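You operate a simulated robot arm through the tools that you are given. There is no shell and no other tool.

You are at the controls of a simulated robot arm. One attempt, no reset.

TASK
Rinse the marked yellow-band weight from the jug and dry it on the blue pad.
Fine: it stands on the grid; leave the tap off. Dry with the grey drying pad; stand it and the jug back. Set down upright: rinse jug, large yellow-band weight, grey drying pad.

The check looks at the end state, three seconds after you hand in, the way a careful person would. Anything else that was tipped, shoved, dropped, spilled or broken makes it a failure.

THE ROBOT
A 6-joint arm with a fingered hand, fixed in place. Base frame: the origin is at the foot of the arm, x ahead of it, y to its left, z up; the work surface is at about z = 800. Readings come in mm, degrees, newtons and seconds.
With the tool pointing down near the work surface it reaches from about 180 to 900 mm from the base axis. Its first joint turns from -166.0 to 166.0 degrees. Payload 5 kg.
The tool frame sits at the grasp point between the pads (the TCP): z along the fingers, y along the line on which they close. The tips reach 37 mm beyond it. The gripper opens to 124 mm. The gripper's body begins 43 mm behind the TCP. The gripper is a hand of 3 fingers: y runs from the thumb to the fingers, the wrist lies at [-21, -125, -215] in the tool frame.
Orientation is told as [roll, pitch, yaw] about the base's x, y, z axes, in that order, counted from this pose: with the fingers straight down and the wrist toward the robot, the tool's x, y and z point along [0, 1, 0], [1, 0, 0] and [0, 0, -1] of the base frame.

THE INTERFACE
- The arm moves only by the tool apply_moves. Its argument "deltas" is a list that holds one entry, the list of rows, each a list of 6 numbers: the shift along the base's x, y, z in units of 40 mm (1.0 is 40 mm), then the turn, a rotation vector about the base's x, y, z in units of 4 degrees (1.0 is 4 degrees). In form: [[[dx, dy, dz, rx, ry, rz], ...]]. A call has 1 to 20 rows; each row shifts and turns the commanded pose from where the row before left it. A call with a number of a shift or a turn outside -1 to 1 is refused whole. A row lasts 0.2 s, in which the tool goes at most 50 mm and 8.6 degrees; a call with a longer step from one row to the next is refused whole. A pose out of reach is approached as far as the arm can. The call stops where the force on the tool passes 40 N (or 10 N more than at its start, if that is more) or the arm is blocked; 0.2 s more then pass. In this call time passes only in rows, and 0.2 s behind the last. The reply holds the time, the measured pose of the TCP, the force on the tool along the base axes, the opening and the grip force, in the units named above and with some noise, with the torque about the TCP (base axes, N m) and any sound that the robot's microphone picked up, and new pictures: "pictures" is both (left out), scene, wrist or none.
- Cameras (640 x 400 px; columns grow to the right, rows downward): "scene" is fixed at [400.7, -650.2, 1571.9]; the picture's right is [0.88, -0.48, 0.00], its down [-0.38, -0.68, -0.63] and it looks along [0.30, 0.55, -0.78] (base axes); focal length 232 px, centre (320, 200). "wrist" rides on the gripper at [72, -104, -154] in the tool frame; the picture's right is [-0.83, 0.26, -0.49], its down [-0.51, -0.72, 0.47] and it looks along [-0.23, 0.64, 0.73] (tool axes); focal length 243 px, centre (320, 200). There is no depth. A picture from a camera that has moved, and an enlarged one, comes with that camera's place and axes in the base frame and with its lens.
- set_fingers(index, middle, thumb_bend, thumb_turn): sets how far each is bent, from 0 (flat) to 1 (curled in); at 0.3 the hand is open as for a grip, at 0.7 the pads meet at the TCP. One left out holds its place. A second passes; each finger stops where it meets its share of the squeeze, and holds until it gets a number again. It is the only way to open and close the hand. It gives what a move gives, with no picture; readings hold the bend of each and the force on the fingers (four entries, about 0 where the hand has none), thumb and palm. thumb_turn goes from beside the hand (0) to across from the fingers (1), as for a grip.
- inspect(camera, box): a new picture of the part [left, top, right, bottom] of that camera's present view, enlarged. The clock stands still meanwhile.
- close_job(): hands the job in; it is judged then, once.

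Nothing tells you positions but the pictures and the camera data. Unless the task says otherwise, let go and move clear before handing in.

The tools are called after "Call:" by a JSON object that holds its "api" and its "payload". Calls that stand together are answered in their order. apply_moves: Moves the arm, as the interface text tells. Its arguments: {"type":"object","properties":{"deltas":{"type":"array","items":{"type":"array","items":{"type":"array","items":{"type":"number"}}}},"pictures":{"type":"string","enum":["both","scene","wrist","none"]}},"required":["deltas"]} The other tools are called the same way: set_fingers (index, middle, thumb_bend, thumb_turn) moves the fingers one by one; inspect (camera, box) takes an enlarged picture of a part of a camera's view; close_job () hands the job in.

At the start:

```text
t: 0.0
position: [738.8, 87.8, 1127.0]
tcp_rot: [0.0, -0.1, -0.1]
wrist_force: [0.6, -0.1, -0.4]
ft_torque: [-0.01, 0.0, 0.01]
opening: 123.9
gripper_force: 0.0
shape: jaw
bend: [0.3, 0.3, 0.3, 0.98]
finger forces: [0.1, 0.0, 0.1, 0.0, 0.1, 0.1]
```

scene: 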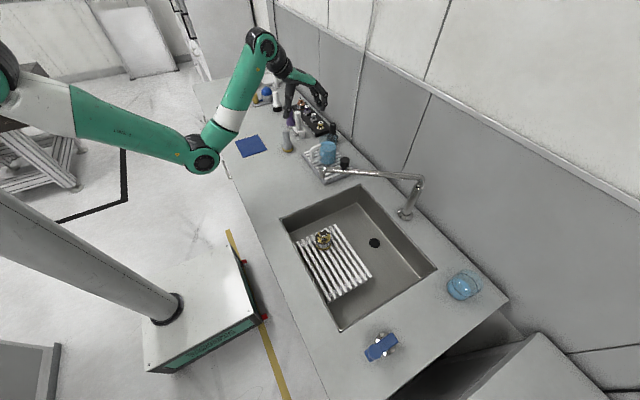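
wrist: 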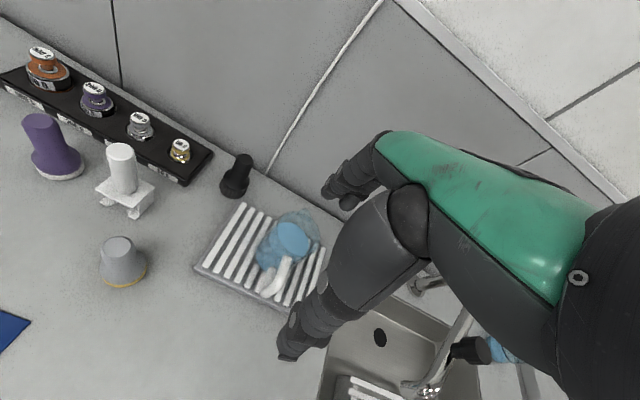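

I see a bench with a sink; a weight stands on a white grid in the sink, with a blue pad, a jug on a draining rack, and several handled pads at the far end. First I'll enlarge the views to identify things.

Call:
{"api": "inspect", "payload": {"camera": "scene", "box": [270, 180, 450, 340]}}

Call:
{"api": "inspect", "payload": {"camera": "scene", "box": [220, 70, 370, 190]}}

Call:
{"api": "inspect", "payload": {"camera": "wrist", "box": [0, 30, 220, 300]}}

Call:
{"api": "inspect", "payload": {"camera": "wrist", "box": [180, 140, 350, 320]}}

Call:
{"api": "inspect", "payload": {"camera": "scene", "box": [340, 250, 520, 380]}}

```text
2.50 times, centred on (360, 260) of scene
camera zoom: at [400.7, -650.2, 1571.9], right [0.88, -0.48, 0.0], down [-0.38, -0.68, -0.63], along [0.3, 0.55, -0.78], focal length 581 px, centre (220, 50)
```

zoom: 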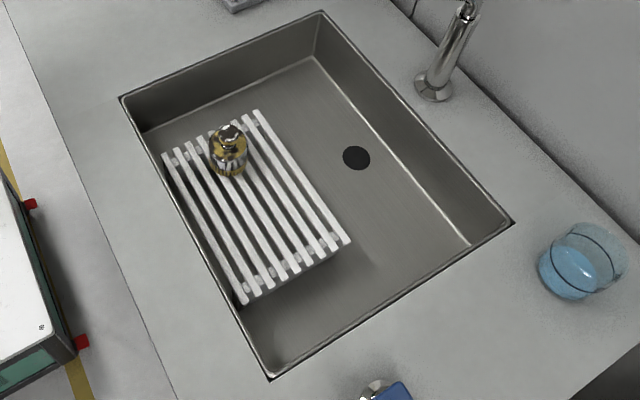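

```text
3.33 times, centred on (295, 130) of scene
camera zoom: at [400.7, -650.2, 1571.9], right [0.88, -0.48, 0.0], down [-0.38, -0.68, -0.63], along [0.3, 0.55, -0.78], focal length 775 px, centre (403, 433)
```

zoom: 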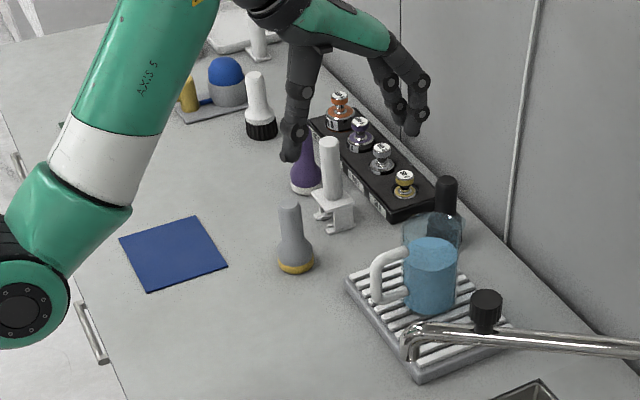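

```text
1.48 times, centred on (110, 165) of wrist
camera zoom: at [634.6, 160.0, 1279.2], right [0.26, -0.83, 0.49], down [-0.72, -0.51, -0.47], along [0.64, -0.23, -0.73], focal length 359 px, centre (631, 252)
```

zoom: 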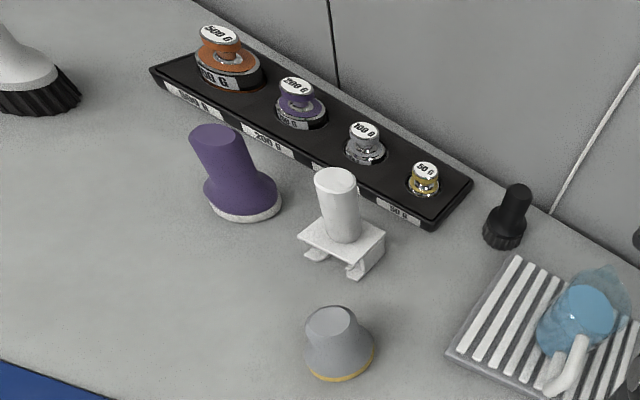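

```text
2.22 times, centred on (265, 230) of wrist
camera zoom: at [634.6, 160.0, 1279.2], right [0.26, -0.83, 0.49], down [-0.72, -0.51, -0.47], along [0.64, -0.23, -0.73], focal length 539 px, centre (442, 133)
```

zoom: 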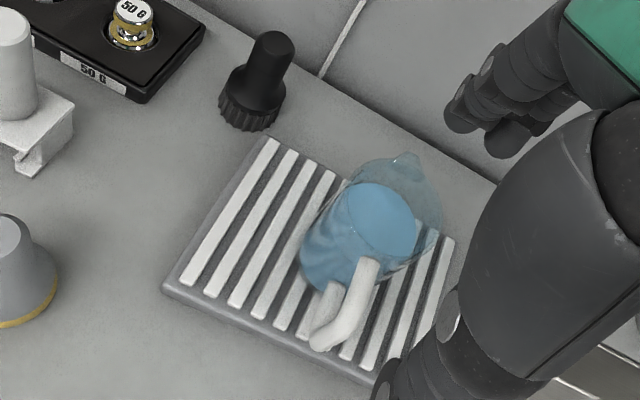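

```text
3.08 times, centred on (430, 315) of scene
camera zoom: at [400.7, -650.2, 1571.9], right [0.88, -0.48, 0.0], down [-0.38, -0.68, -0.63], along [0.3, 0.55, -0.78], focal length 715 px, centre (-18, -154)
```

zoom: 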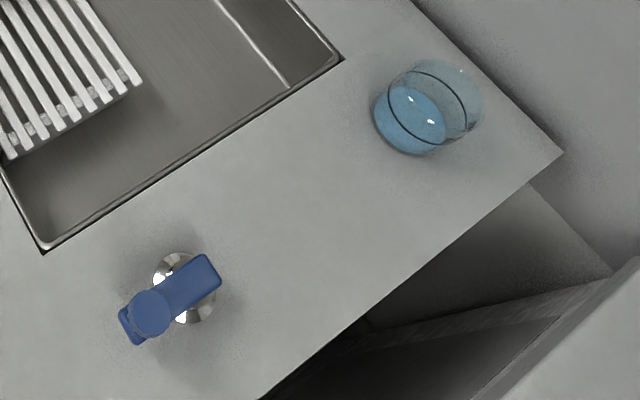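

The scene shows the sink at about x 509–905, y −567 to −114, with the weight on the grid near (624, −254), the blue pad near (555, 387), the grey pad with the yellow rim near (713, 268) and the jug on its rack near (847, 83). I need a better look at the tap, jug and weight before moving.

Call:
{"api": "inspect", "payload": {"camera": "scene", "box": [290, 130, 370, 190]}}

Call:
{"api": "inspect", "payload": {"camera": "scene", "box": [300, 150, 440, 240]}}

Call:
{"api": "inspect", "payload": {"camera": "scene", "box": [300, 215, 350, 255]}}

Call:
{"api": "inspect", "payload": {"camera": "wrist", "box": [320, 270, 560, 400]}}

Call:
{"api": "inspect", "payload": {"camera": "wrist", "box": [240, 190, 340, 310]}}

```text
6.67 times, centred on (330, 160) of scene
camera zoom: at [400.7, -650.2, 1571.9], right [0.88, -0.48, 0.0], down [-0.38, -0.68, -0.63], along [0.3, 0.55, -0.78], focal length 1550 px, centre (253, 467)
```

zoom: 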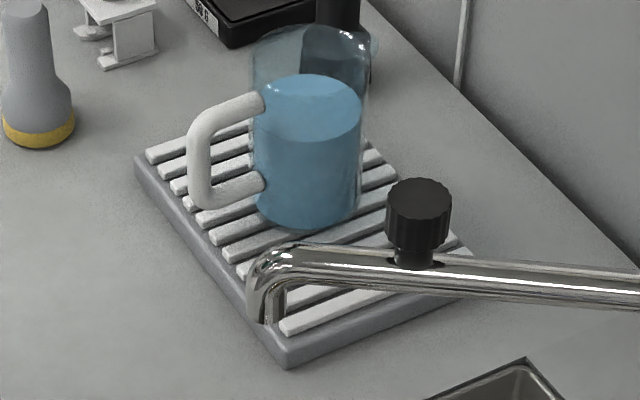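

```text
4.44 times, centred on (370, 195) of scene
camera zoom: at [400.7, -650.2, 1571.9], right [0.88, -0.48, 0.0], down [-0.38, -0.68, -0.63], along [0.3, 0.55, -0.78], focal length 1033 px, centre (98, 222)
```

zoom: 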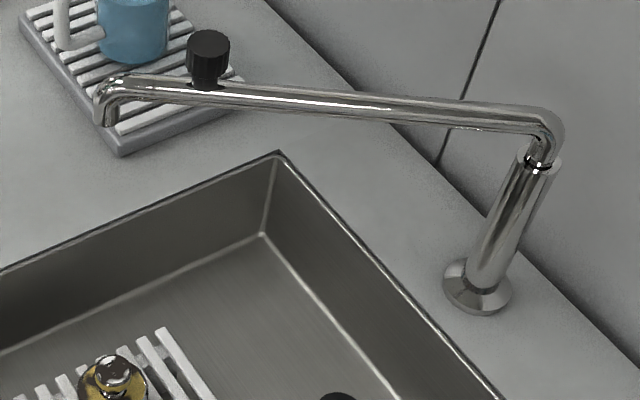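

```text
10.00 times, centred on (325, 235) of scene
camera zoom: at [400.7, -650.2, 1571.9], right [0.88, -0.48, 0.0], down [-0.38, -0.68, -0.63], along [0.3, 0.55, -0.78], focal length 2325 px, centre (270, -150)
```

zoom: 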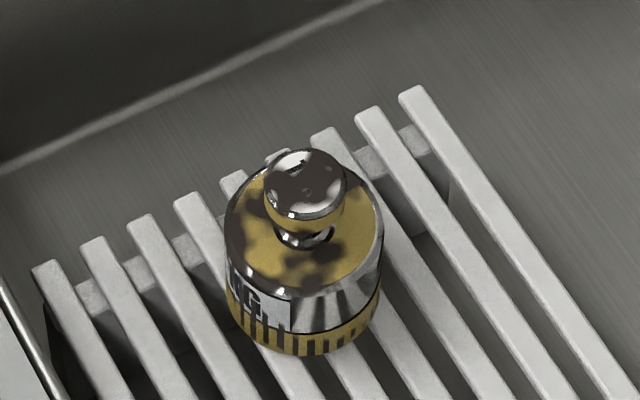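

```text
2.67 times, centred on (440, 335) of wrist
camera zoom: at [634.6, 160.0, 1279.2], right [0.26, -0.83, 0.49], down [-0.72, -0.51, -0.47], along [0.64, -0.23, -0.73], focal length 647 px, centre (0, -160)
```

zoom: 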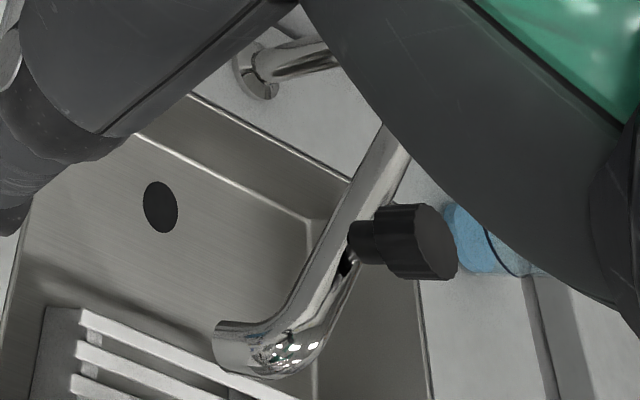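

```text
3.33 times, centred on (290, 250) of wrist
camera zoom: at [634.6, 160.0, 1279.2], right [0.26, -0.83, 0.49], down [-0.72, -0.51, -0.47], along [0.64, -0.23, -0.73], focal length 809 px, centre (420, 33)
```

zoom: 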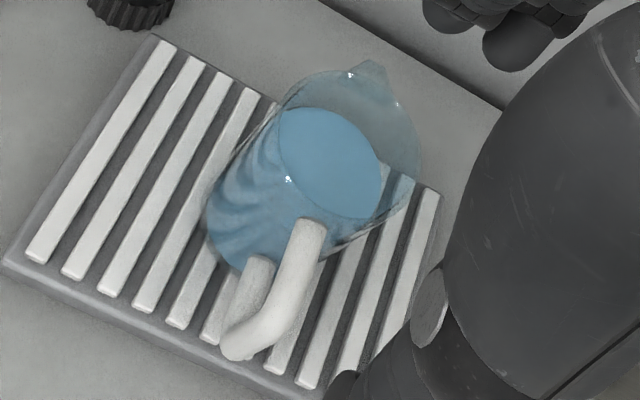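

The tap's spout tip is near (690, −136, 975) with its valve knob behind it, so I must keep clear of that. I'll move the hand a little to get a closer wrist view of the jug and handle.

Call:
{"api": "apply_moves", "payload": {"deltas": [[[-0.5, -0.1, -0.5, 0, 0, 0], [-0.5, -0.1, -0.5, 0, 0, 0], [-0.5, -0.1, -0.5, 0, 0, 0]]], "pictures": "both"}}

```text
t: 0.8
position: [679.0, 75.2, 1068.1]
tcp_rot: [0.0, 0.0, -0.1]
wrist_force: [0.2, 0.1, -0.6]
ft_torque: [0.01, 0.0, 0.03]
opening: 123.8
gripper_force: 0.1
shape: jaw
bend: [0.3, 0.3, 0.3, 0.98]
finger forces: [0.0, 0.1, 0.0, 0.0, 0.1, 0.0]
camera wrist: at [574.1, 147.8, 1219.5], right [0.26, -0.83, 0.49], down [-0.72, -0.51, -0.47], along [0.64, -0.23, -0.73], focal length 243 px, centre (320, 200)
```

scene: 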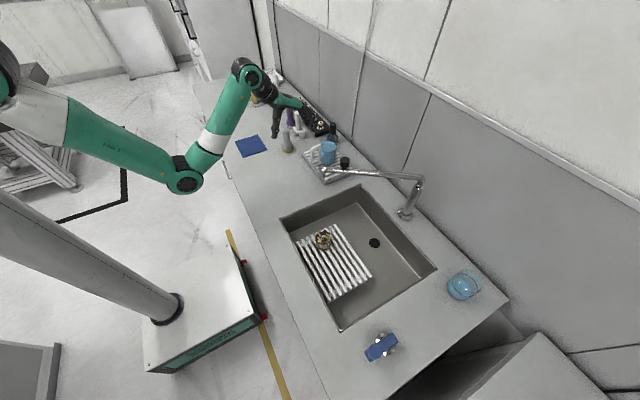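
wrist: 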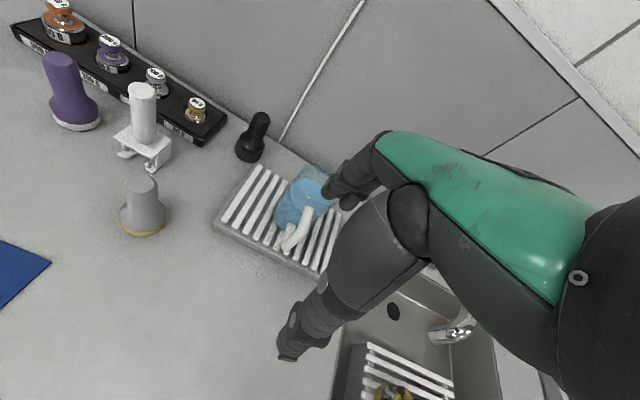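

The jug is now nearer in the wrist view, with the handle toward the robot. I'll zoom in on the jug, the row of tools and the weight.

Call:
{"api": "inspect", "payload": {"camera": "wrist", "box": [200, 140, 350, 290]}}

Call:
{"api": "inspect", "payload": {"camera": "wrist", "box": [0, 30, 230, 250]}}

Call:
{"api": "inspect", "payload": {"camera": "scene", "box": [200, 40, 360, 160]}}

Call:
{"api": "inspect", "payload": {"camera": "wrist", "box": [320, 280, 520, 400]}}

```text
2.67 times, centred on (275, 215) of wrist
camera zoom: at [574.1, 147.8, 1219.5], right [0.26, -0.83, 0.49], down [-0.72, -0.51, -0.47], along [0.64, -0.23, -0.73], focal length 647 px, centre (440, 160)
```

zoom: 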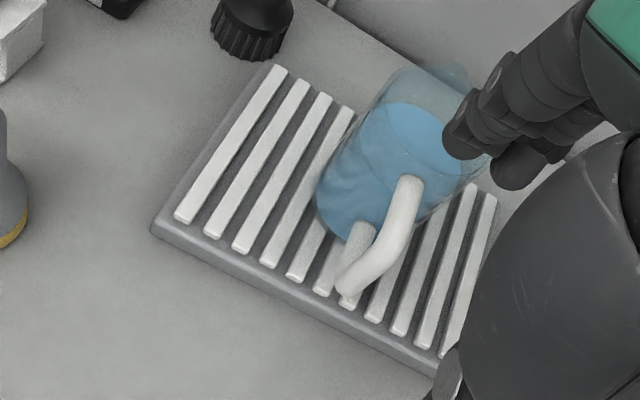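

```text
1.82 times, centred on (115, 140) of wrist
camera zoom: at [574.1, 147.8, 1219.5], right [0.26, -0.83, 0.49], down [-0.72, -0.51, -0.47], along [0.64, -0.23, -0.73], focal length 441 px, centre (693, 309)
```

zoom: 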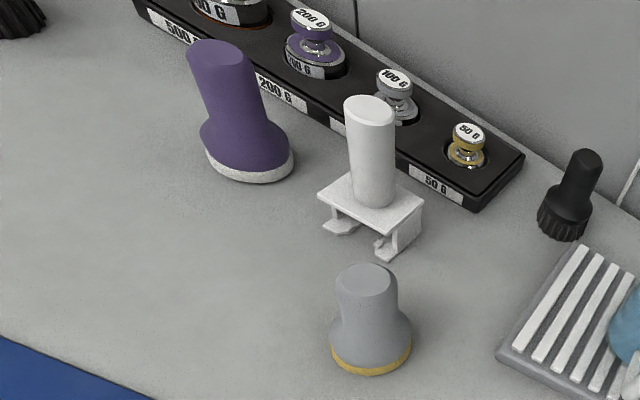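

```text
3.33 times, centred on (280, 100) of scene
camera zoom: at [400.7, -650.2, 1571.9], right [0.88, -0.48, 0.0], down [-0.38, -0.68, -0.63], along [0.3, 0.55, -0.78], focal length 775 px, centre (453, 533)
```

zoom: 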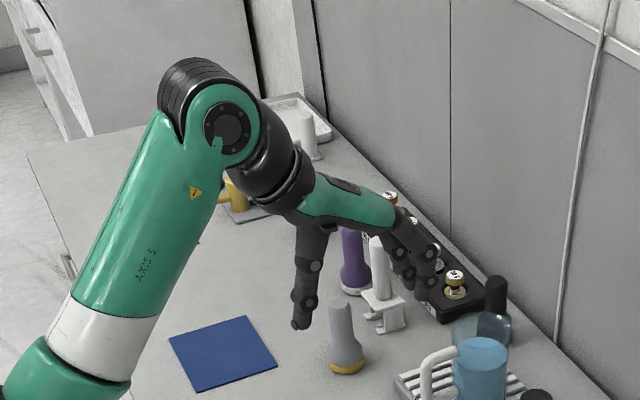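

```text
3.20 times, centred on (420, 340) of wrist
camera zoom: at [574.1, 147.8, 1219.5], right [0.26, -0.83, 0.49], down [-0.72, -0.51, -0.47], along [0.64, -0.23, -0.73], focal length 776 px, centre (0, -248)
```

zoom: 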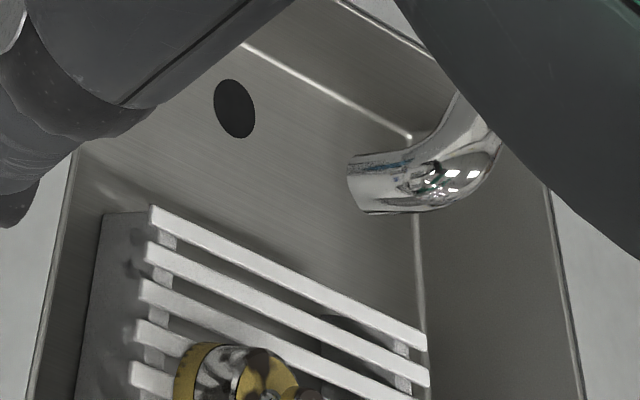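

The jug stands at about (838, 73) with its handle toward the robot (bar near x 757, z 853–925) and its lip pointing away (+x). I plan to take the handle with the hand turned sideways and tilted forward, so I'll first turn the hand in free air to see whether this orientation is reachable.

Call:
{"api": "apply_moves", "payload": {"deltas": [[[-0.05, 0.05, 0.05, 0.3996, -0.3996, -0.965], [-0.05, 0.05, 0.05, 0.3996, -0.3996, -0.965], [-0.05, 0.05, 0.05, 0.3996, -0.3996, -0.965], [-0.05, 0.05, 0.05, 0.3996, -0.3996, -0.965], [-0.05, 0.05, 0.05, 0.3996, -0.3996, -0.965], [-0.05, 0.05, 0.05, 0.3996, -0.3996, -0.965], [-0.05, 0.05, 0.05, 0.3996, -0.3996, -0.965], [-0.05, 0.05, 0.05, 0.3996, -0.3996, -0.965], [-0.05, 0.05, 0.05, 0.3996, -0.3996, -0.965], [-0.05, 0.05, 0.05, 0.3996, -0.3996, -0.965], [-0.05, 0.05, 0.05, 0.3996, -0.3996, -0.965]]], "pictures": "both"}}

```text
t: 3.2
position: [657.7, 97.8, 1087.7]
tcp_rot: [22.6, -9.5, -45.1]
wrist_force: [0.1, -0.3, -0.4]
ft_torque: [0.01, -0.02, 0.03]
opening: 123.8
gripper_force: 0.1
shape: jaw
bend: [0.3, 0.3, 0.3, 0.98]
finger forces: [0.1, 0.0, 0.0, 0.0, 0.0, 0.0]
camera wrist: at [570.4, 195.8, 1237.8], right [-0.51, -0.84, 0.18], down [-0.63, 0.23, -0.74], along [0.58, -0.49, -0.65], focal length 243 px, centre (320, 200)
```

scene: 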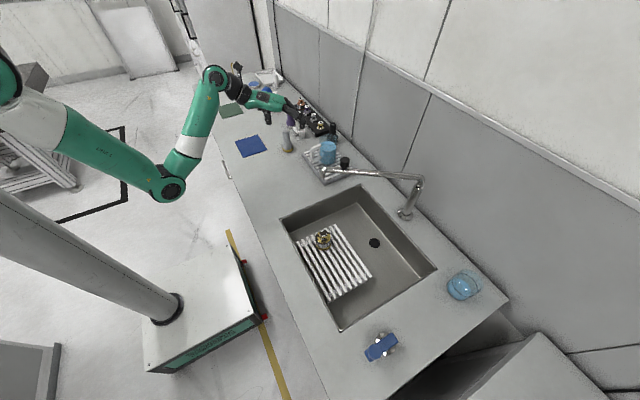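
wrist: 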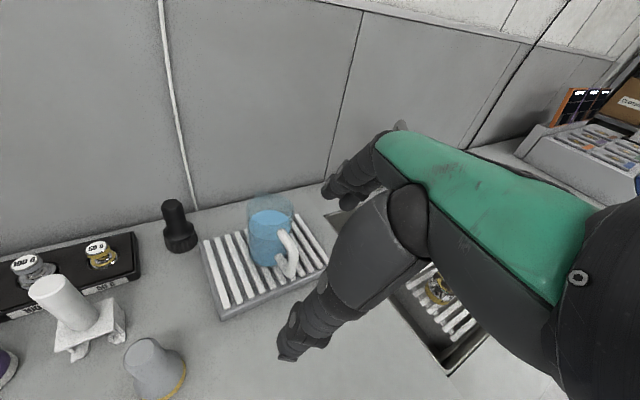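

The half turn tracked well and nothing is near the hand. I'll finish the turn to the planned grip orientation.

Call:
{"api": "apply_moves", "payload": {"deltas": [[[-0.05, 0.05, 0.05, 0.3996, -0.3996, -0.965], [-0.05, 0.05, 0.05, 0.3996, -0.3996, -0.965], [-0.05, 0.05, 0.05, 0.3996, -0.3996, -0.965], [-0.05, 0.05, 0.05, 0.3996, -0.3996, -0.965], [-0.05, 0.05, 0.05, 0.3996, -0.3996, -0.965], [-0.05, 0.05, 0.05, 0.3996, -0.3996, -0.965], [-0.05, 0.05, 0.05, 0.3996, -0.3996, -0.965], [-0.05, 0.05, 0.05, 0.3996, -0.3996, -0.965], [-0.05, 0.05, 0.05, 0.3996, -0.3996, -0.965], [-0.05, 0.05, 0.05, 0.3996, -0.3996, -0.965], [-0.05, 0.05, 0.05, 0.3996, -0.3996, -0.965]]], "pictures": "both"}}

```text
t: 5.6
position: [634.5, 119.2, 1111.1]
tcp_rot: [45.1, 0.0, -90.1]
wrist_force: [-0.4, 0.0, -0.4]
ft_torque: [0.04, -0.03, -0.02]
opening: 123.8
gripper_force: 0.2
shape: jaw
bend: [0.3, 0.3, 0.3, 0.98]
finger forces: [0.0, 0.0, 0.0, 0.0, 0.0, 0.0]
camera wrist: at [577.0, 223.4, 1269.3], right [-0.94, -0.26, -0.24], down [-0.02, 0.72, -0.69], along [0.35, -0.64, -0.68], focal length 243 px, centre (320, 200)
```

scene: 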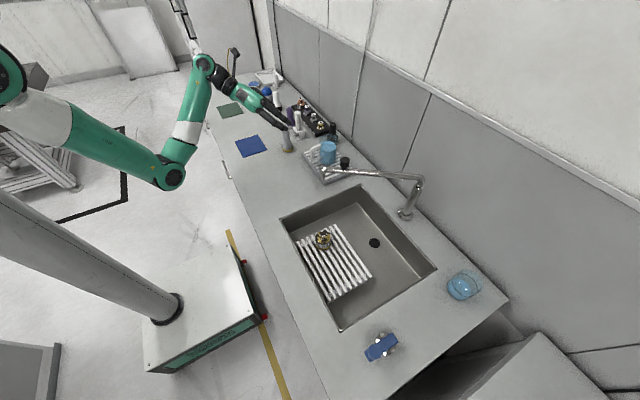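
wrist: 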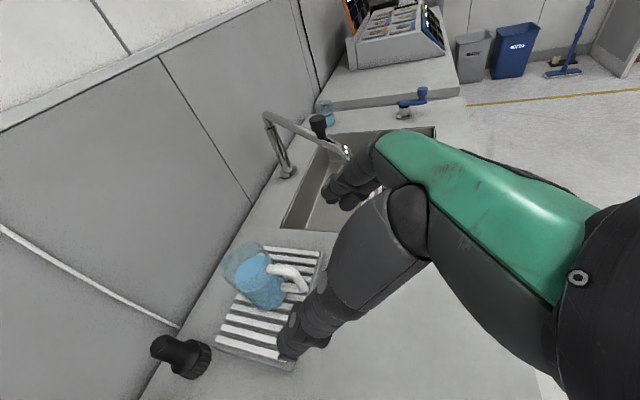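

This orientation is reachable. Before touching the jug I'll rehearse the pour over the sink empty-handed, to be sure the arm can tip far enough there.

Call:
{"api": "apply_moves", "payload": {"deltas": [[[-0.2, -0.96, -0.075, 0, 0, 0], [-0.2, -0.96, -0.075, 0, 0, 0], [-0.2, -0.96, -0.075, 0, 0, 0], [-0.2, -0.96, -0.075, 0, 0, 0], [-0.2, -0.96, -0.075, 0, 0, 0], [-0.2, -0.96, -0.075, 0, 0, 0], [-0.2, -0.96, -0.075, 0, 0, 0], [-0.2, -0.96, -0.075, 0, 0, 0], [-0.2, -0.96, -0.075, 0, 0, 0], [-0.2, -0.96, -0.075, 0, 0, 0]]], "pictures": "both"}}

```text
t: 7.8
position: [553.6, -265.3, 1078.7]
tcp_rot: [45.1, -0.1, -90.0]
wrist_force: [0.3, -1.0, -0.3]
ft_torque: [-0.02, 0.0, -0.03]
opening: 123.8
gripper_force: 0.1
shape: jaw
bend: [0.3, 0.3, 0.3, 0.98]
finger forces: [0.0, 0.1, 0.0, 0.1, 0.0, 0.0]
camera wrist: at [495.8, -160.2, 1236.9], right [-0.93, -0.26, -0.24], down [-0.02, 0.72, -0.69], along [0.35, -0.64, -0.68], focal length 243 px, centre (320, 200)
```

scene: 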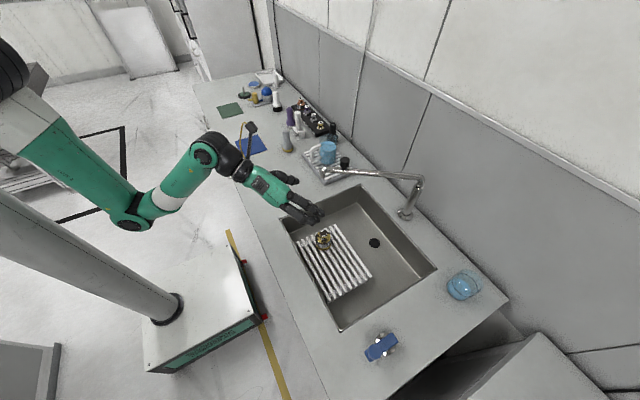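
wrist: 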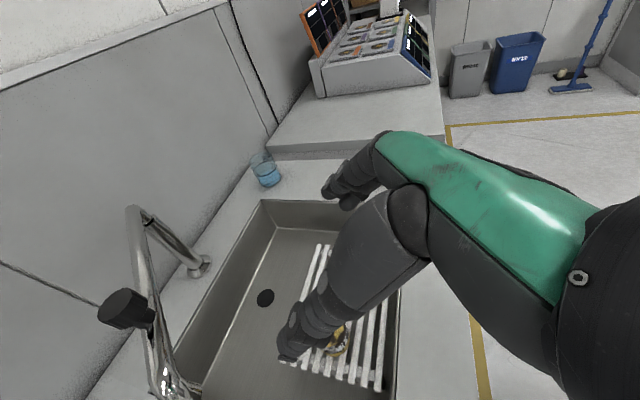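

The rehearsal spot over the sink is reached with clearance from the tap. Now I'll tip the empty hand through the pouring angle.

Call:
{"api": "apply_moves", "payload": {"deltas": [[[0, 0, -0.125, 0, 1, 0], [0, 0, -0.125, 0, 1, 0], [0, 0, -0.125, 0, 1, 0], [0, 0, -0.125, 0, 1, 0], [0, 0, -0.125, 0, 1, 0], [0, 0, -0.125, 0, 1, 0], [0, 0, -0.125, 0, 1, 0], [0, 0, -0.125, 0, 1, 0], [0, 0, -0.125, 0, 1, 0], [0, 0, -0.125, 0, 1, 0], [0, 0, -0.125, 0, 1, 0], [0, 0, -0.125, 0, 1, 0], [0, 0, -0.125, 0, 1, 0], [0, 0, -0.125, 0, 1, 0], [0, 0, -0.125, 0, 1, 0], [0, 0, -0.125, 0, 1, 0], [0, 0, -0.125, 0, 1, 0], [0, 0, -0.125, 0, 1, 0], [0, 0, -0.125, 0, 1, 0], [0, 0, -0.125, 0, 1, 0]]], "pictures": "both"}}

```text
t: 12.0
position: [568.7, -294.2, 942.5]
tcp_rot: [-35.1, 0.0, -89.8]
wrist_force: [-2.5, -0.5, -5.4]
ft_torque: [-0.76, 0.76, 0.41]
opening: 124.0
gripper_force: 0.1
shape: jaw
bend: [0.3, 0.3, 0.3, 0.98]
finger forces: [0.1, 0.1, 0.0, 0.1, 0.1, 0.0]
out of reach, approached as far as the arm can: row 14, 15, 16, 17, 18, 19, 20
camera wrist: at [715.6, -190.0, 1025.5], right [-0.39, -0.26, 0.88], down [-0.69, 0.72, -0.09], along [-0.61, -0.64, -0.46], focal length 243 px, centre (320, 200)
```

scene: 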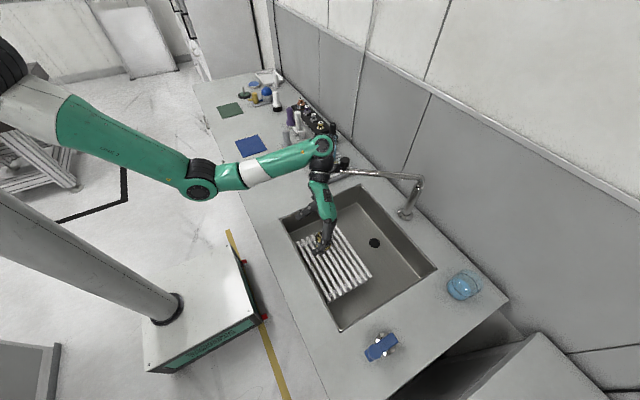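
wrist: 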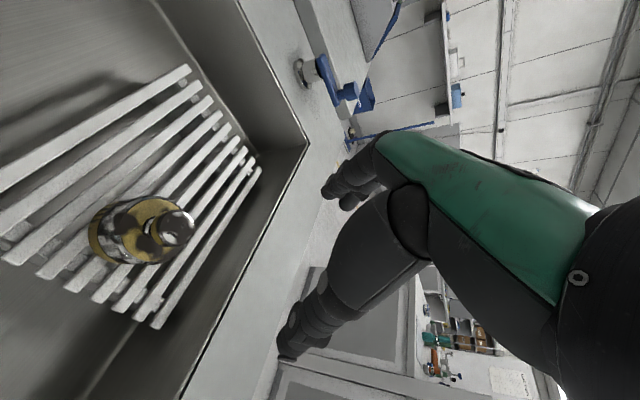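

The arm ran out of reach past about 50° and a small force appears; the wrist may be touching the tap. I'll look closely before backing off.

Call:
{"api": "inspect", "payload": {"camera": "scene", "box": [270, 110, 390, 210]}}

Call:
{"api": "inspect", "payload": {"camera": "scene", "box": [290, 170, 390, 290]}}

```text
4.00 times, centred on (330, 160) of scene
camera zoom: at [400.7, -650.2, 1571.9], right [0.88, -0.48, 0.0], down [-0.38, -0.68, -0.63], along [0.3, 0.55, -0.78], focal length 930 px, centre (280, 360)
```

zoom: 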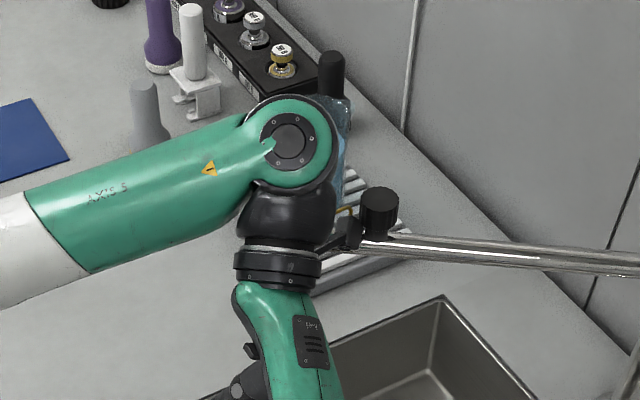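

```text
3.33 times, centred on (340, 230) of scene
camera zoom: at [400.7, -650.2, 1571.9], right [0.88, -0.48, 0.0], down [-0.38, -0.68, -0.63], along [0.3, 0.55, -0.78], focal length 775 px, centre (253, 100)
```

zoom: 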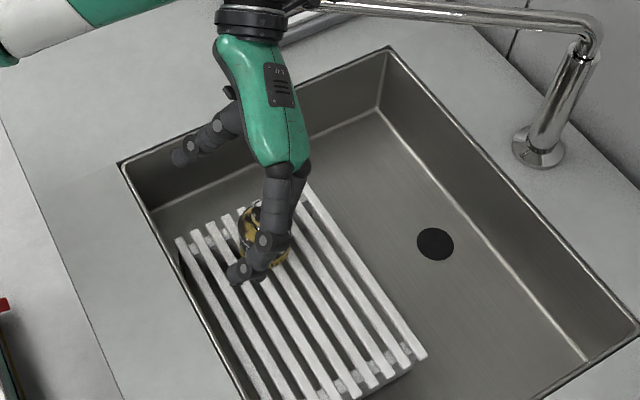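

The wrist camera bracket has come up against the tap near its knob. I'll retrace exactly the way I came, at once.

Call:
{"api": "apply_moves", "payload": {"deltas": [[[-0.1, -0.1, 0.125, 0, -1, 0], [-0.1, -0.1, 0.125, 0, -1, 0], [-0.1, -0.1, 0.125, 0, -1, 0], [0, 0, 0.125, 0, -1, 0], [0, 0, 0.125, 0, -1, 0], [0, 0, 0.125, 0, -1, 0], [0, 0, 0.125, 0, -1, 0], [0, 0, 0.125, 0, -1, 0]]], "pictures": "both"}}

Call:
{"api": "inspect", "payload": {"camera": "scene", "box": [300, 150, 440, 240]}}

```text
t: 13.8
position: [557.7, -307.1, 985.6]
tcp_rot: [-2.8, 0.0, -90.0]
wrist_force: [0.0, -0.6, 0.4]
ft_torque: [0.03, -0.01, 0.0]
opening: 123.8
gripper_force: 0.1
shape: jaw
bend: [0.3, 0.3, 0.3, 0.98]
finger forces: [0.0, 0.1, 0.0, 0.0, 0.0, 0.1]
camera wrist: at [637.1, -203.5, 1133.2], right [-0.8, -0.26, 0.53], down [-0.53, 0.72, -0.44], along [-0.27, -0.64, -0.72], focal length 243 px, centre (320, 200)
```

scene: 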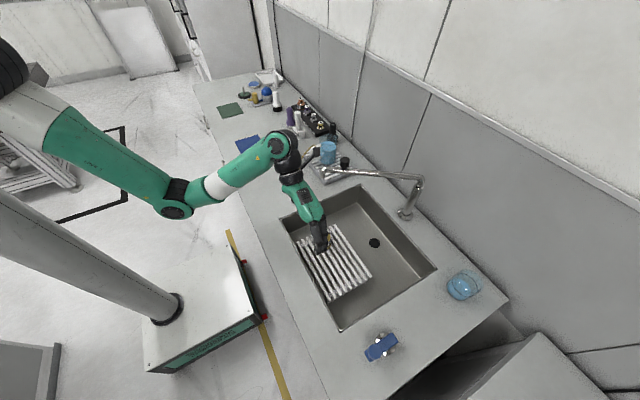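
wrist: 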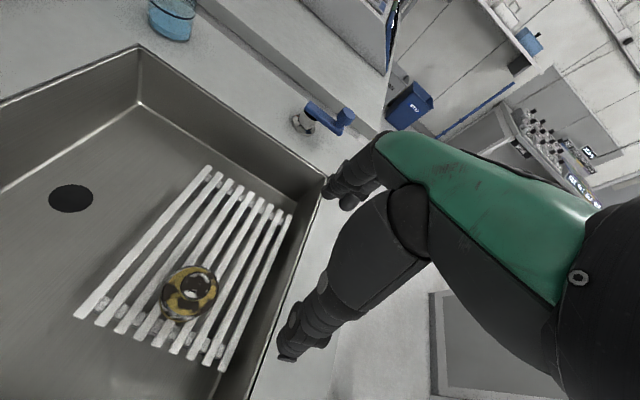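

```text
4.44 times, centred on (370, 195) of scene
camera zoom: at [400.7, -650.2, 1571.9], right [0.88, -0.48, 0.0], down [-0.38, -0.68, -0.63], along [0.3, 0.55, -0.78], focal length 1033 px, centre (98, 222)
```

zoom: 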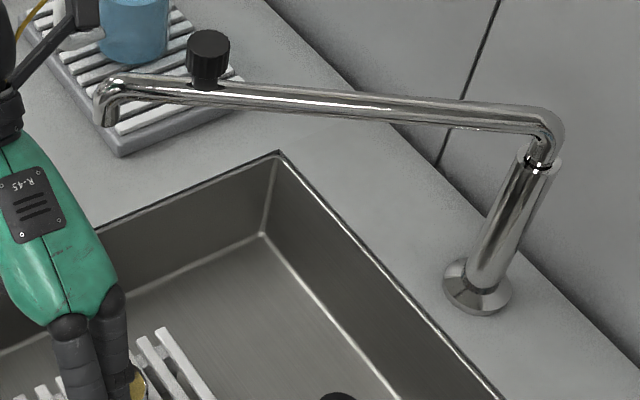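

The tap looks unmoved and still off. That sideways pour runs out of reach, so I'll rehearse another: turning the hand back to face forward over the sink and tipping by rolling, well away from the tap.

Call:
{"api": "apply_moves", "payload": {"deltas": [[[0, 0, 0.8, 0, 0, 0], [0, 0, 0.8, 0, 0, 0.5], [0.1, 0, 0.5, 0, 0, 1], [0.1, 0, 0, 0, 0, 1], [0.1, 0, 0, 0, 0, 1], [0.1, 0, 0, 0, 0, 1], [0.1, 0, 0, 0, 0, 1], [0.1, 0, 0, 0, 0, 1], [0.1, 0, 0, 0, 0, 1], [0.1, 0, 0, 0, 0, 1], [0.1, 0, 0, 0, 0, 1], [0.1, 0, 0, 0, 0, 1], [0.1, 0, 0, 0, 0, 1], [0.1, 0, 0, 0, 0, 1], [0.1, 0, 0, 0, 0, 1], [0.1, 0, 0, 0, 0, 1], [0.1, 0, 0, 0, 0, 1], [0.1, 0, 0, 0, 0, 1], [0.1, 0, 0, 0, 0, 1], [0.1, 0, 0, 0, 0, 1]]], "pictures": "scene"}}

```text
t: 18.0
position: [628.3, -307.2, 1068.8]
tcp_rot: [-3.0, 0.0, -15.9]
wrist_force: [-0.2, 0.1, 0.5]
ft_torque: [0.01, -0.01, 0.02]
opening: 124.0
gripper_force: 0.1
shape: jaw
bend: [0.3, 0.3, 0.3, 0.98]
finger forces: [0.1, 0.0, 0.0, 0.0, 0.0, 0.0]
```

scene: 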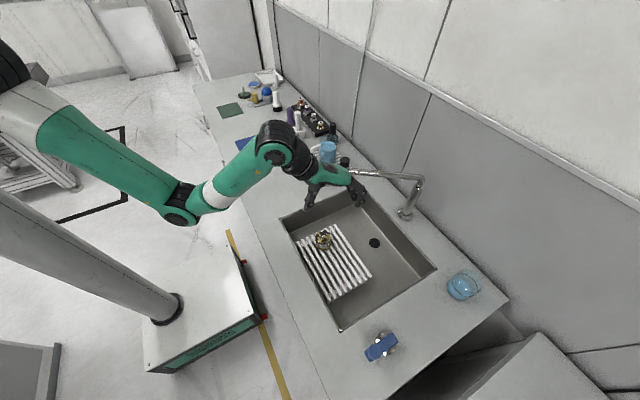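

The hand now faces forward over the sink with room around it. I'll finish the yaw and roll toward the full pouring tilt.

Call:
{"api": "apply_moves", "payload": {"deltas": [[[0.05, -0.1, -0.1, 0, 0, 1], [0.05, -0.1, -0.1, 0, 0, 1], [0.05, -0.1, -0.1, 0, 0, 1], [0.05, -0.1, -0.1, 0, 0, 1], [0, -0.1, -0.1, -1, 0, 0], [0, -0.1, -0.1, -1, 0, 0], [0, -0.1, -0.1, -1, 0, 0], [0, -0.1, -0.1, -1, 0, 0], [0, 0, -0.1, -1, 0, 0], [0, 0, -0.1, -1, 0, 0], [0, 0, -0.1, -1, 0, 0], [0, 0, -0.1, -1, 0, 0], [0, 0, -0.1, -1, 0, 0], [0, 0, -0.1, -1, 0, 0], [0, 0, -0.1, -1, 0, 0]]], "pictures": "both"}}

```text
t: 21.2
position: [638.0, -338.5, 1009.0]
tcp_rot: [-47.1, 0.1, 0.0]
wrist_force: [-0.5, 0.0, -0.3]
ft_torque: [-0.02, -0.01, 0.04]
opening: 123.9
gripper_force: 0.0
shape: jaw
bend: [0.3, 0.3, 0.3, 0.98]
finger forces: [0.0, 0.1, 0.1, 0.1, 0.0, 0.1]
camera wrist: at [532.1, -177.4, 1058.6], right [0.26, -0.21, 0.94], down [-0.72, -0.69, 0.05], along [0.64, -0.69, -0.33], focal length 243 px, centre (320, 200)
```

scene: 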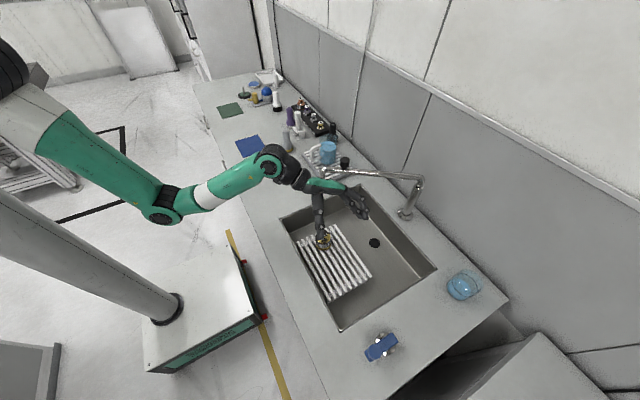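
wrist: 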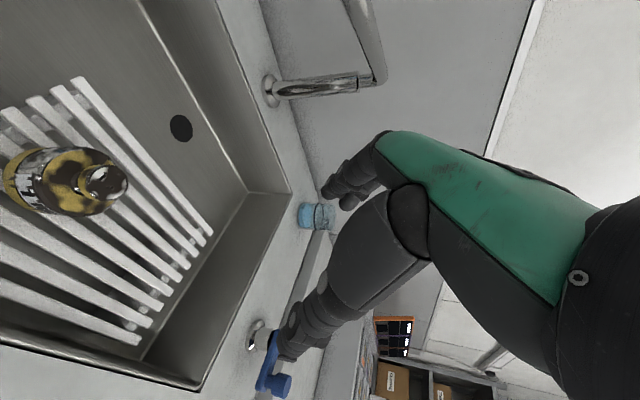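

Full pouring tilt is reached cleanly in this orientation. I'll check the other end (upright-carry orientation, roll +45) here too on the way back to the jug.

Call:
{"api": "apply_moves", "payload": {"deltas": [[[0, -0.05, 0.05, 1, 0, 0], [0, -0.05, 0.05, 1, 0, 0], [0, -0.05, 0.05, 1, 0, 0], [0, -0.05, 0.05, 1, 0, 0], [0, -0.05, 0.05, 1, 0, 0], [0, -0.05, 0.05, 1, 0, 0], [0, -0.05, 0.05, 1, 0, 0], [0, -0.05, 0.05, 1, 0, 0], [0, -0.05, 0.05, 1, 0, 0], [0, -0.05, 0.05, 1, 0, 0], [0, -0.05, 0.05, 1, 0, 0], [0, -0.05, 0.05, 1, 0, 0], [0, -0.05, 0.05, 1, 0, 0], [0, -0.05, 0.05, 1, 0, 0], [0, -0.05, 0.05, 1, 0, 0], [0, -0.05, 0.05, 1, 0, 0], [0, -0.05, 0.05, 1, 0, 0], [0, -0.05, 0.05, 1, 0, 0], [0, -0.05, 0.05, 1, 0, 0], [0, -0.05, 0.05, 1, 0, 0]]], "pictures": "none"}}

Call:
{"api": "apply_moves", "payload": {"deltas": [[[0, 0, 0, 1, 0, 0], [0, 0, 0, 1, 0, 0], [0, 0, 0, 1, 0, 0]]], "pictures": "both"}}

```text
t: 25.4
position: [635.7, -378.3, 1049.6]
tcp_rot: [33.1, 0.0, 0.0]
wrist_force: [-1.3, -1.3, 0.5]
ft_torque: [-0.02, -0.05, 0.03]
opening: 124.1
gripper_force: 0.0
shape: jaw
bend: [0.3, 0.3, 0.3, 0.98]
finger forces: [0.1, 0.1, 0.1, 0.0, 0.1, 0.1]
```

```text
t: 26.2
position: [637.8, -379.6, 1048.6]
tcp_rot: [45.1, -0.1, 0.0]
wrist_force: [0.1, 0.5, -0.3]
ft_torque: [0.0, 0.0, -0.05]
opening: 124.3
gripper_force: 0.0
shape: jaw
bend: [0.3, 0.3, 0.3, 0.98]
finger forces: [0.1, 0.0, 0.1, 0.1, 0.0, 0.1]
camera wrist: at [532.7, -436.6, 1207.4], right [0.26, -0.93, -0.24], down [-0.72, -0.02, -0.69], along [0.64, 0.35, -0.68], focal length 243 px, centre (320, 200)
```

scene: 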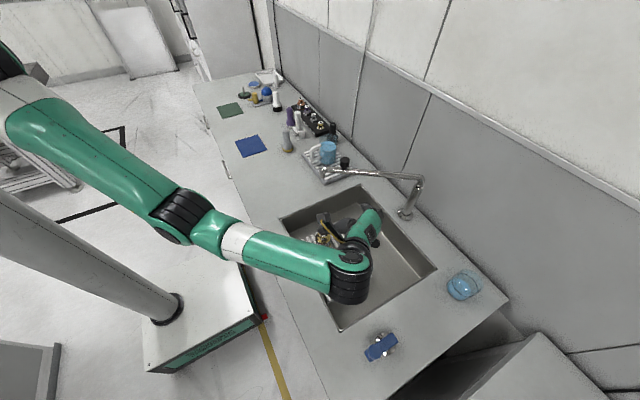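
wrist: 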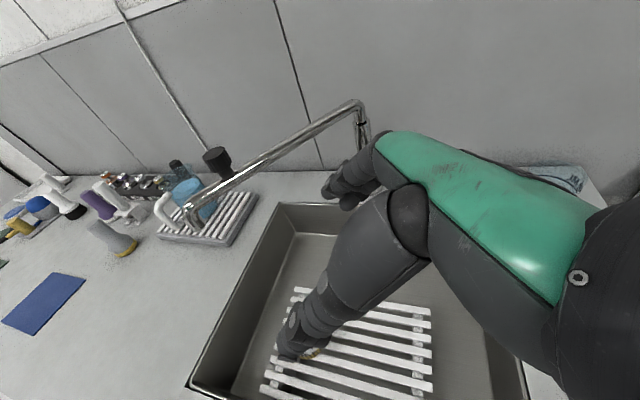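

Both ends of the pour are reachable here. This view also shows the jug, tap and pads from the side, so I'll zoom in to measure them.

Call:
{"api": "inspect", "payload": {"camera": "wrist", "box": [140, 130, 280, 250]}}

Call:
{"api": "inspect", "payload": {"camera": "wrist", "box": [0, 150, 180, 290]}}

```text
3.33 times, centred on (210, 190) of wrist
camera zoom: at [532.7, -436.6, 1207.4], right [0.26, -0.93, -0.24], down [-0.72, -0.02, -0.69], along [0.64, 0.35, -0.68], focal length 809 px, centre (687, 233)
```

zoom: 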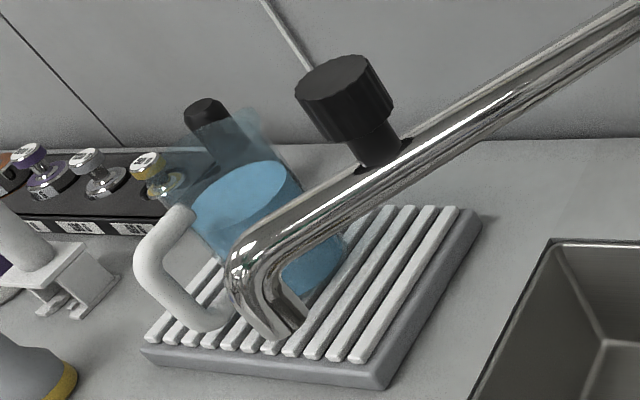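

```text
2.86 times, centred on (90, 220) of wrist
camera zoom: at [532.7, -436.6, 1207.4], right [0.26, -0.93, -0.24], down [-0.72, -0.02, -0.69], along [0.64, 0.35, -0.68], focal length 693 px, centre (977, 143)
```

zoom: 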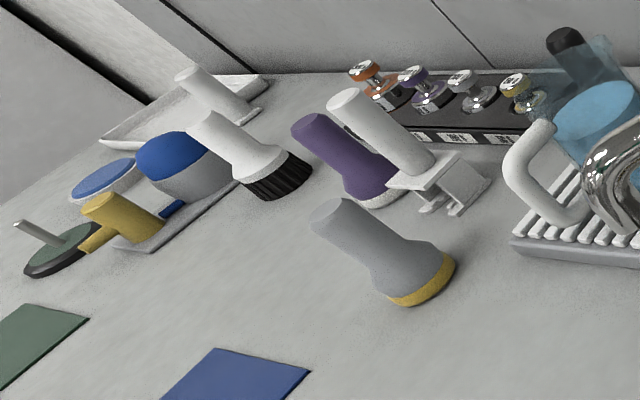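

The rim and handle measurements agree well enough (handle bar about x 757–762, z 865–930). I'll carry the hand back round the tap's free end to in front of the jug handle, turning to the grip orientation.

Call:
{"api": "apply_moves", "payload": {"deltas": [[[-0.2, 0.7, 0.1, 0, 0, -1], [-0.2, 0.7, 0.1, 0, 0, -1], [-0.2, 0.7, 0.1, 0, 0, -1], [-0.2, 0.7, 0.1, 0, 0, -1], [-0.2, 0.7, 0.1, 0, 0, -1], [-0.2, 0.7, 0.1, 0, 0, -1], [-0.2, 0.7, 0.1, 0, 0, -1], [-0.2, 0.7, 0.1, 0, 0, -1], [-0.2, 0.7, 0.1, 0, 0, -1], [-0.2, 0.7, 0.1, 0, 0, -1], [0.15, 0.44, 0, 0, 0, -1], [0.15, 0.44, 0, 0, 0, -1], [0.15, 0.44, 0, 0, 0, -1], [0.15, 0.44, 0, 0, 0, -1], [0.15, 0.44, 0, 0, 0, -1], [0.15, 0.44, 0, 0, 0, -1], [0.15, 0.44, 0, 0, 0, -1], [0.15, 0.44, 0, 0, 0, -1], [0.15, 0.44, 0, 0, 0, -1], [0.15, 0.44, 0, 0, 0, -1]]], "pictures": "none"}}

Call:
{"api": "apply_moves", "payload": {"deltas": [[[0, 0, 0, 0, 0, -1], [0, 0, 0, 0, 0, -1], [0, 0, 0, 0, 0, -0.5]]], "pictures": "both"}}

```text
t: 30.4
position: [616.4, 77.7, 1090.6]
tcp_rot: [45.0, 0.0, -80.1]
wrist_force: [-0.2, 0.0, 0.9]
ft_torque: [0.0, 0.02, 0.03]
opening: 124.0
gripper_force: 0.1
shape: jaw
bend: [0.3, 0.3, 0.3, 0.98]
finger forces: [0.0, 0.0, 0.0, 0.0, 0.0, 0.1]
```

```text
t: 31.2
position: [616.7, 77.0, 1089.5]
tcp_rot: [45.0, 0.0, -90.0]
wrist_force: [-0.4, -0.3, 0.6]
ft_torque: [0.0, 0.0, -0.02]
opening: 123.9
gripper_force: 0.1
shape: jaw
bend: [0.3, 0.3, 0.3, 0.98]
finger forces: [0.1, 0.0, 0.1, 0.0, 0.0, 0.1]
camera wrist: at [559.0, 180.6, 1247.6], right [-0.94, -0.26, -0.24], down [-0.02, 0.72, -0.69], along [0.35, -0.64, -0.68], focal length 243 px, centre (320, 200)
```

scene: 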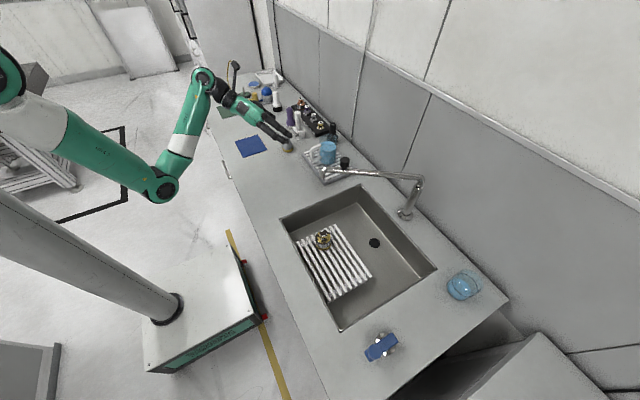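
wrist: 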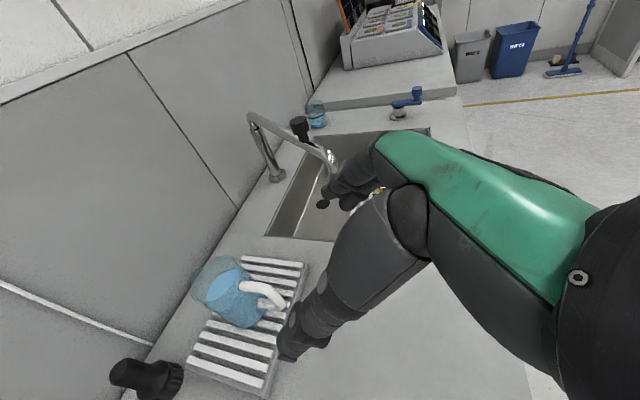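

The hand is back in the grip orientation and the handle lies nearly on the approach line. I'll zoom in to measure the handle precisely from here.

Call:
{"api": "inspect", "payload": {"camera": "wrist", "box": [170, 230, 330, 400]}}

Call:
{"api": "inspect", "payload": {"camera": "scene", "box": [250, 90, 350, 190]}}

```text
2.35 times, centred on (250, 315) of wrist
camera zoom: at [559.0, 180.6, 1247.6], right [-0.94, -0.26, -0.24], down [-0.02, 0.72, -0.69], along [0.35, -0.64, -0.68], focal length 571 px, centre (485, -71)
```

zoom: 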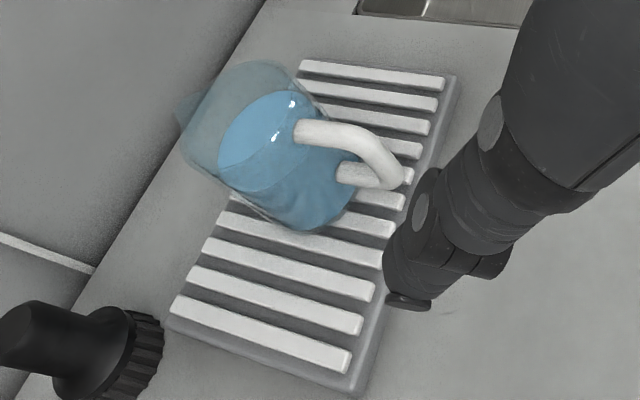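

```text
4.00 times, centred on (300, 140) of scene
camera zoom: at [400.7, -650.2, 1571.9], right [0.88, -0.48, 0.0], down [-0.38, -0.68, -0.63], along [0.3, 0.55, -0.78], focal length 930 px, centre (400, 440)
```

zoom: 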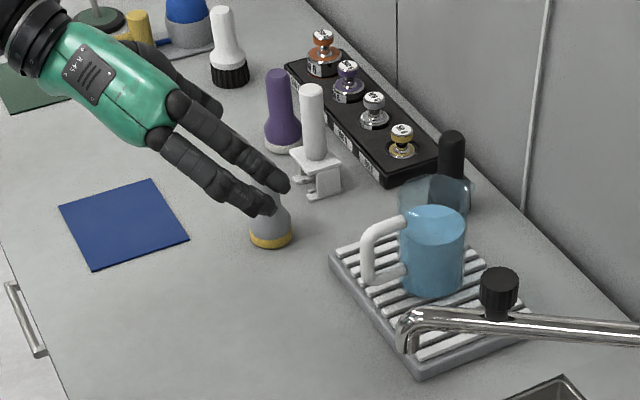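

The handle lies in the plane y ≈ 67, its bar at x ≈ 755, top bar at z ≈ 928 and bottom at z ≈ 858; the jug axis is at about (840, 67). I'll move to a pre-grip spot 100 mm back along the approach line.

Call:
{"api": "apply_moves", "payload": {"deltas": [[[0.45, -0.06, -0.6, 0, 0, 0], [0.45, -0.06, -0.6, 0, 0, 0], [0.45, -0.06, -0.6, 0, 0, 0], [0.45, -0.06, -0.6, 0, 0, 0]]], "pictures": "both"}}

Call:
{"api": "inspect", "payload": {"camera": "wrist", "box": [140, 200, 360, 400]}}

Call:
{"api": "inspect", "payload": {"camera": "scene", "box": [250, 90, 350, 190]}}

```text
t: 32.2
position: [689.1, 69.4, 990.9]
tcp_rot: [45.0, 0.0, -90.0]
wrist_force: [-0.7, -0.1, 0.6]
ft_torque: [0.05, -0.04, 0.0]
opening: 123.9
gripper_force: 0.1
shape: jaw
bend: [0.3, 0.3, 0.3, 0.98]
finger forces: [0.0, 0.0, 0.0, 0.1, 0.0, 0.1]
camera wrist: at [630.7, 172.2, 1149.8], right [-0.94, -0.26, -0.24], down [-0.02, 0.72, -0.69], along [0.35, -0.64, -0.68], focal length 243 px, centre (320, 200)
```

scene: 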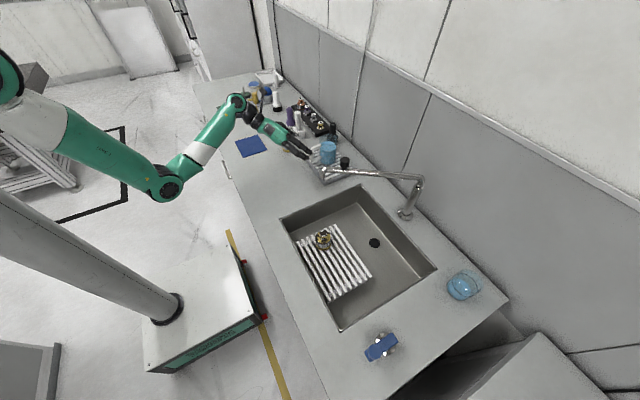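
wrist: 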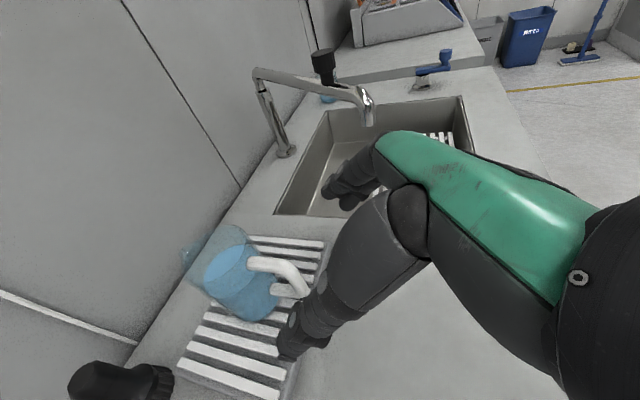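

```text
2.00 times, centred on (250, 300) of wrist
camera zoom: at [630.7, 172.2, 1149.8], right [-0.94, -0.26, -0.24], down [-0.02, 0.72, -0.69], along [0.35, -0.64, -0.68], focal length 485 px, centre (460, 0)
```

zoom: 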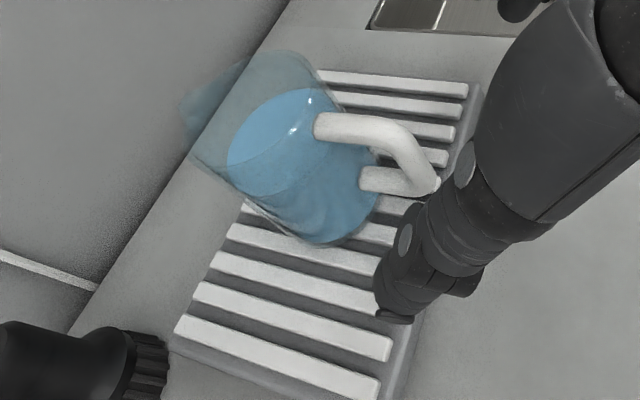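

```text
4.00 times, centred on (300, 140) of scene
camera zoom: at [400.7, -650.2, 1571.9], right [0.88, -0.48, 0.0], down [-0.38, -0.68, -0.63], along [0.3, 0.55, -0.78], focal length 930 px, centre (400, 440)
```

zoom: 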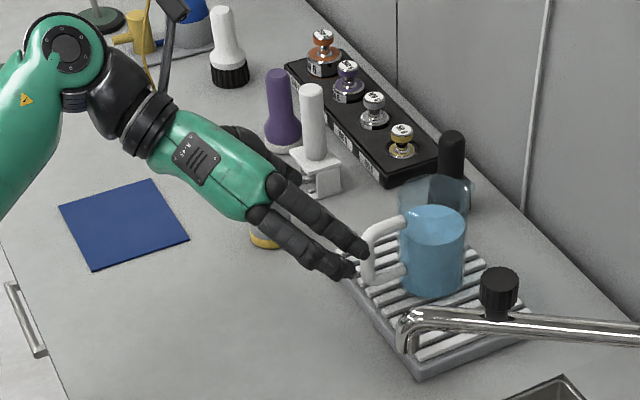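

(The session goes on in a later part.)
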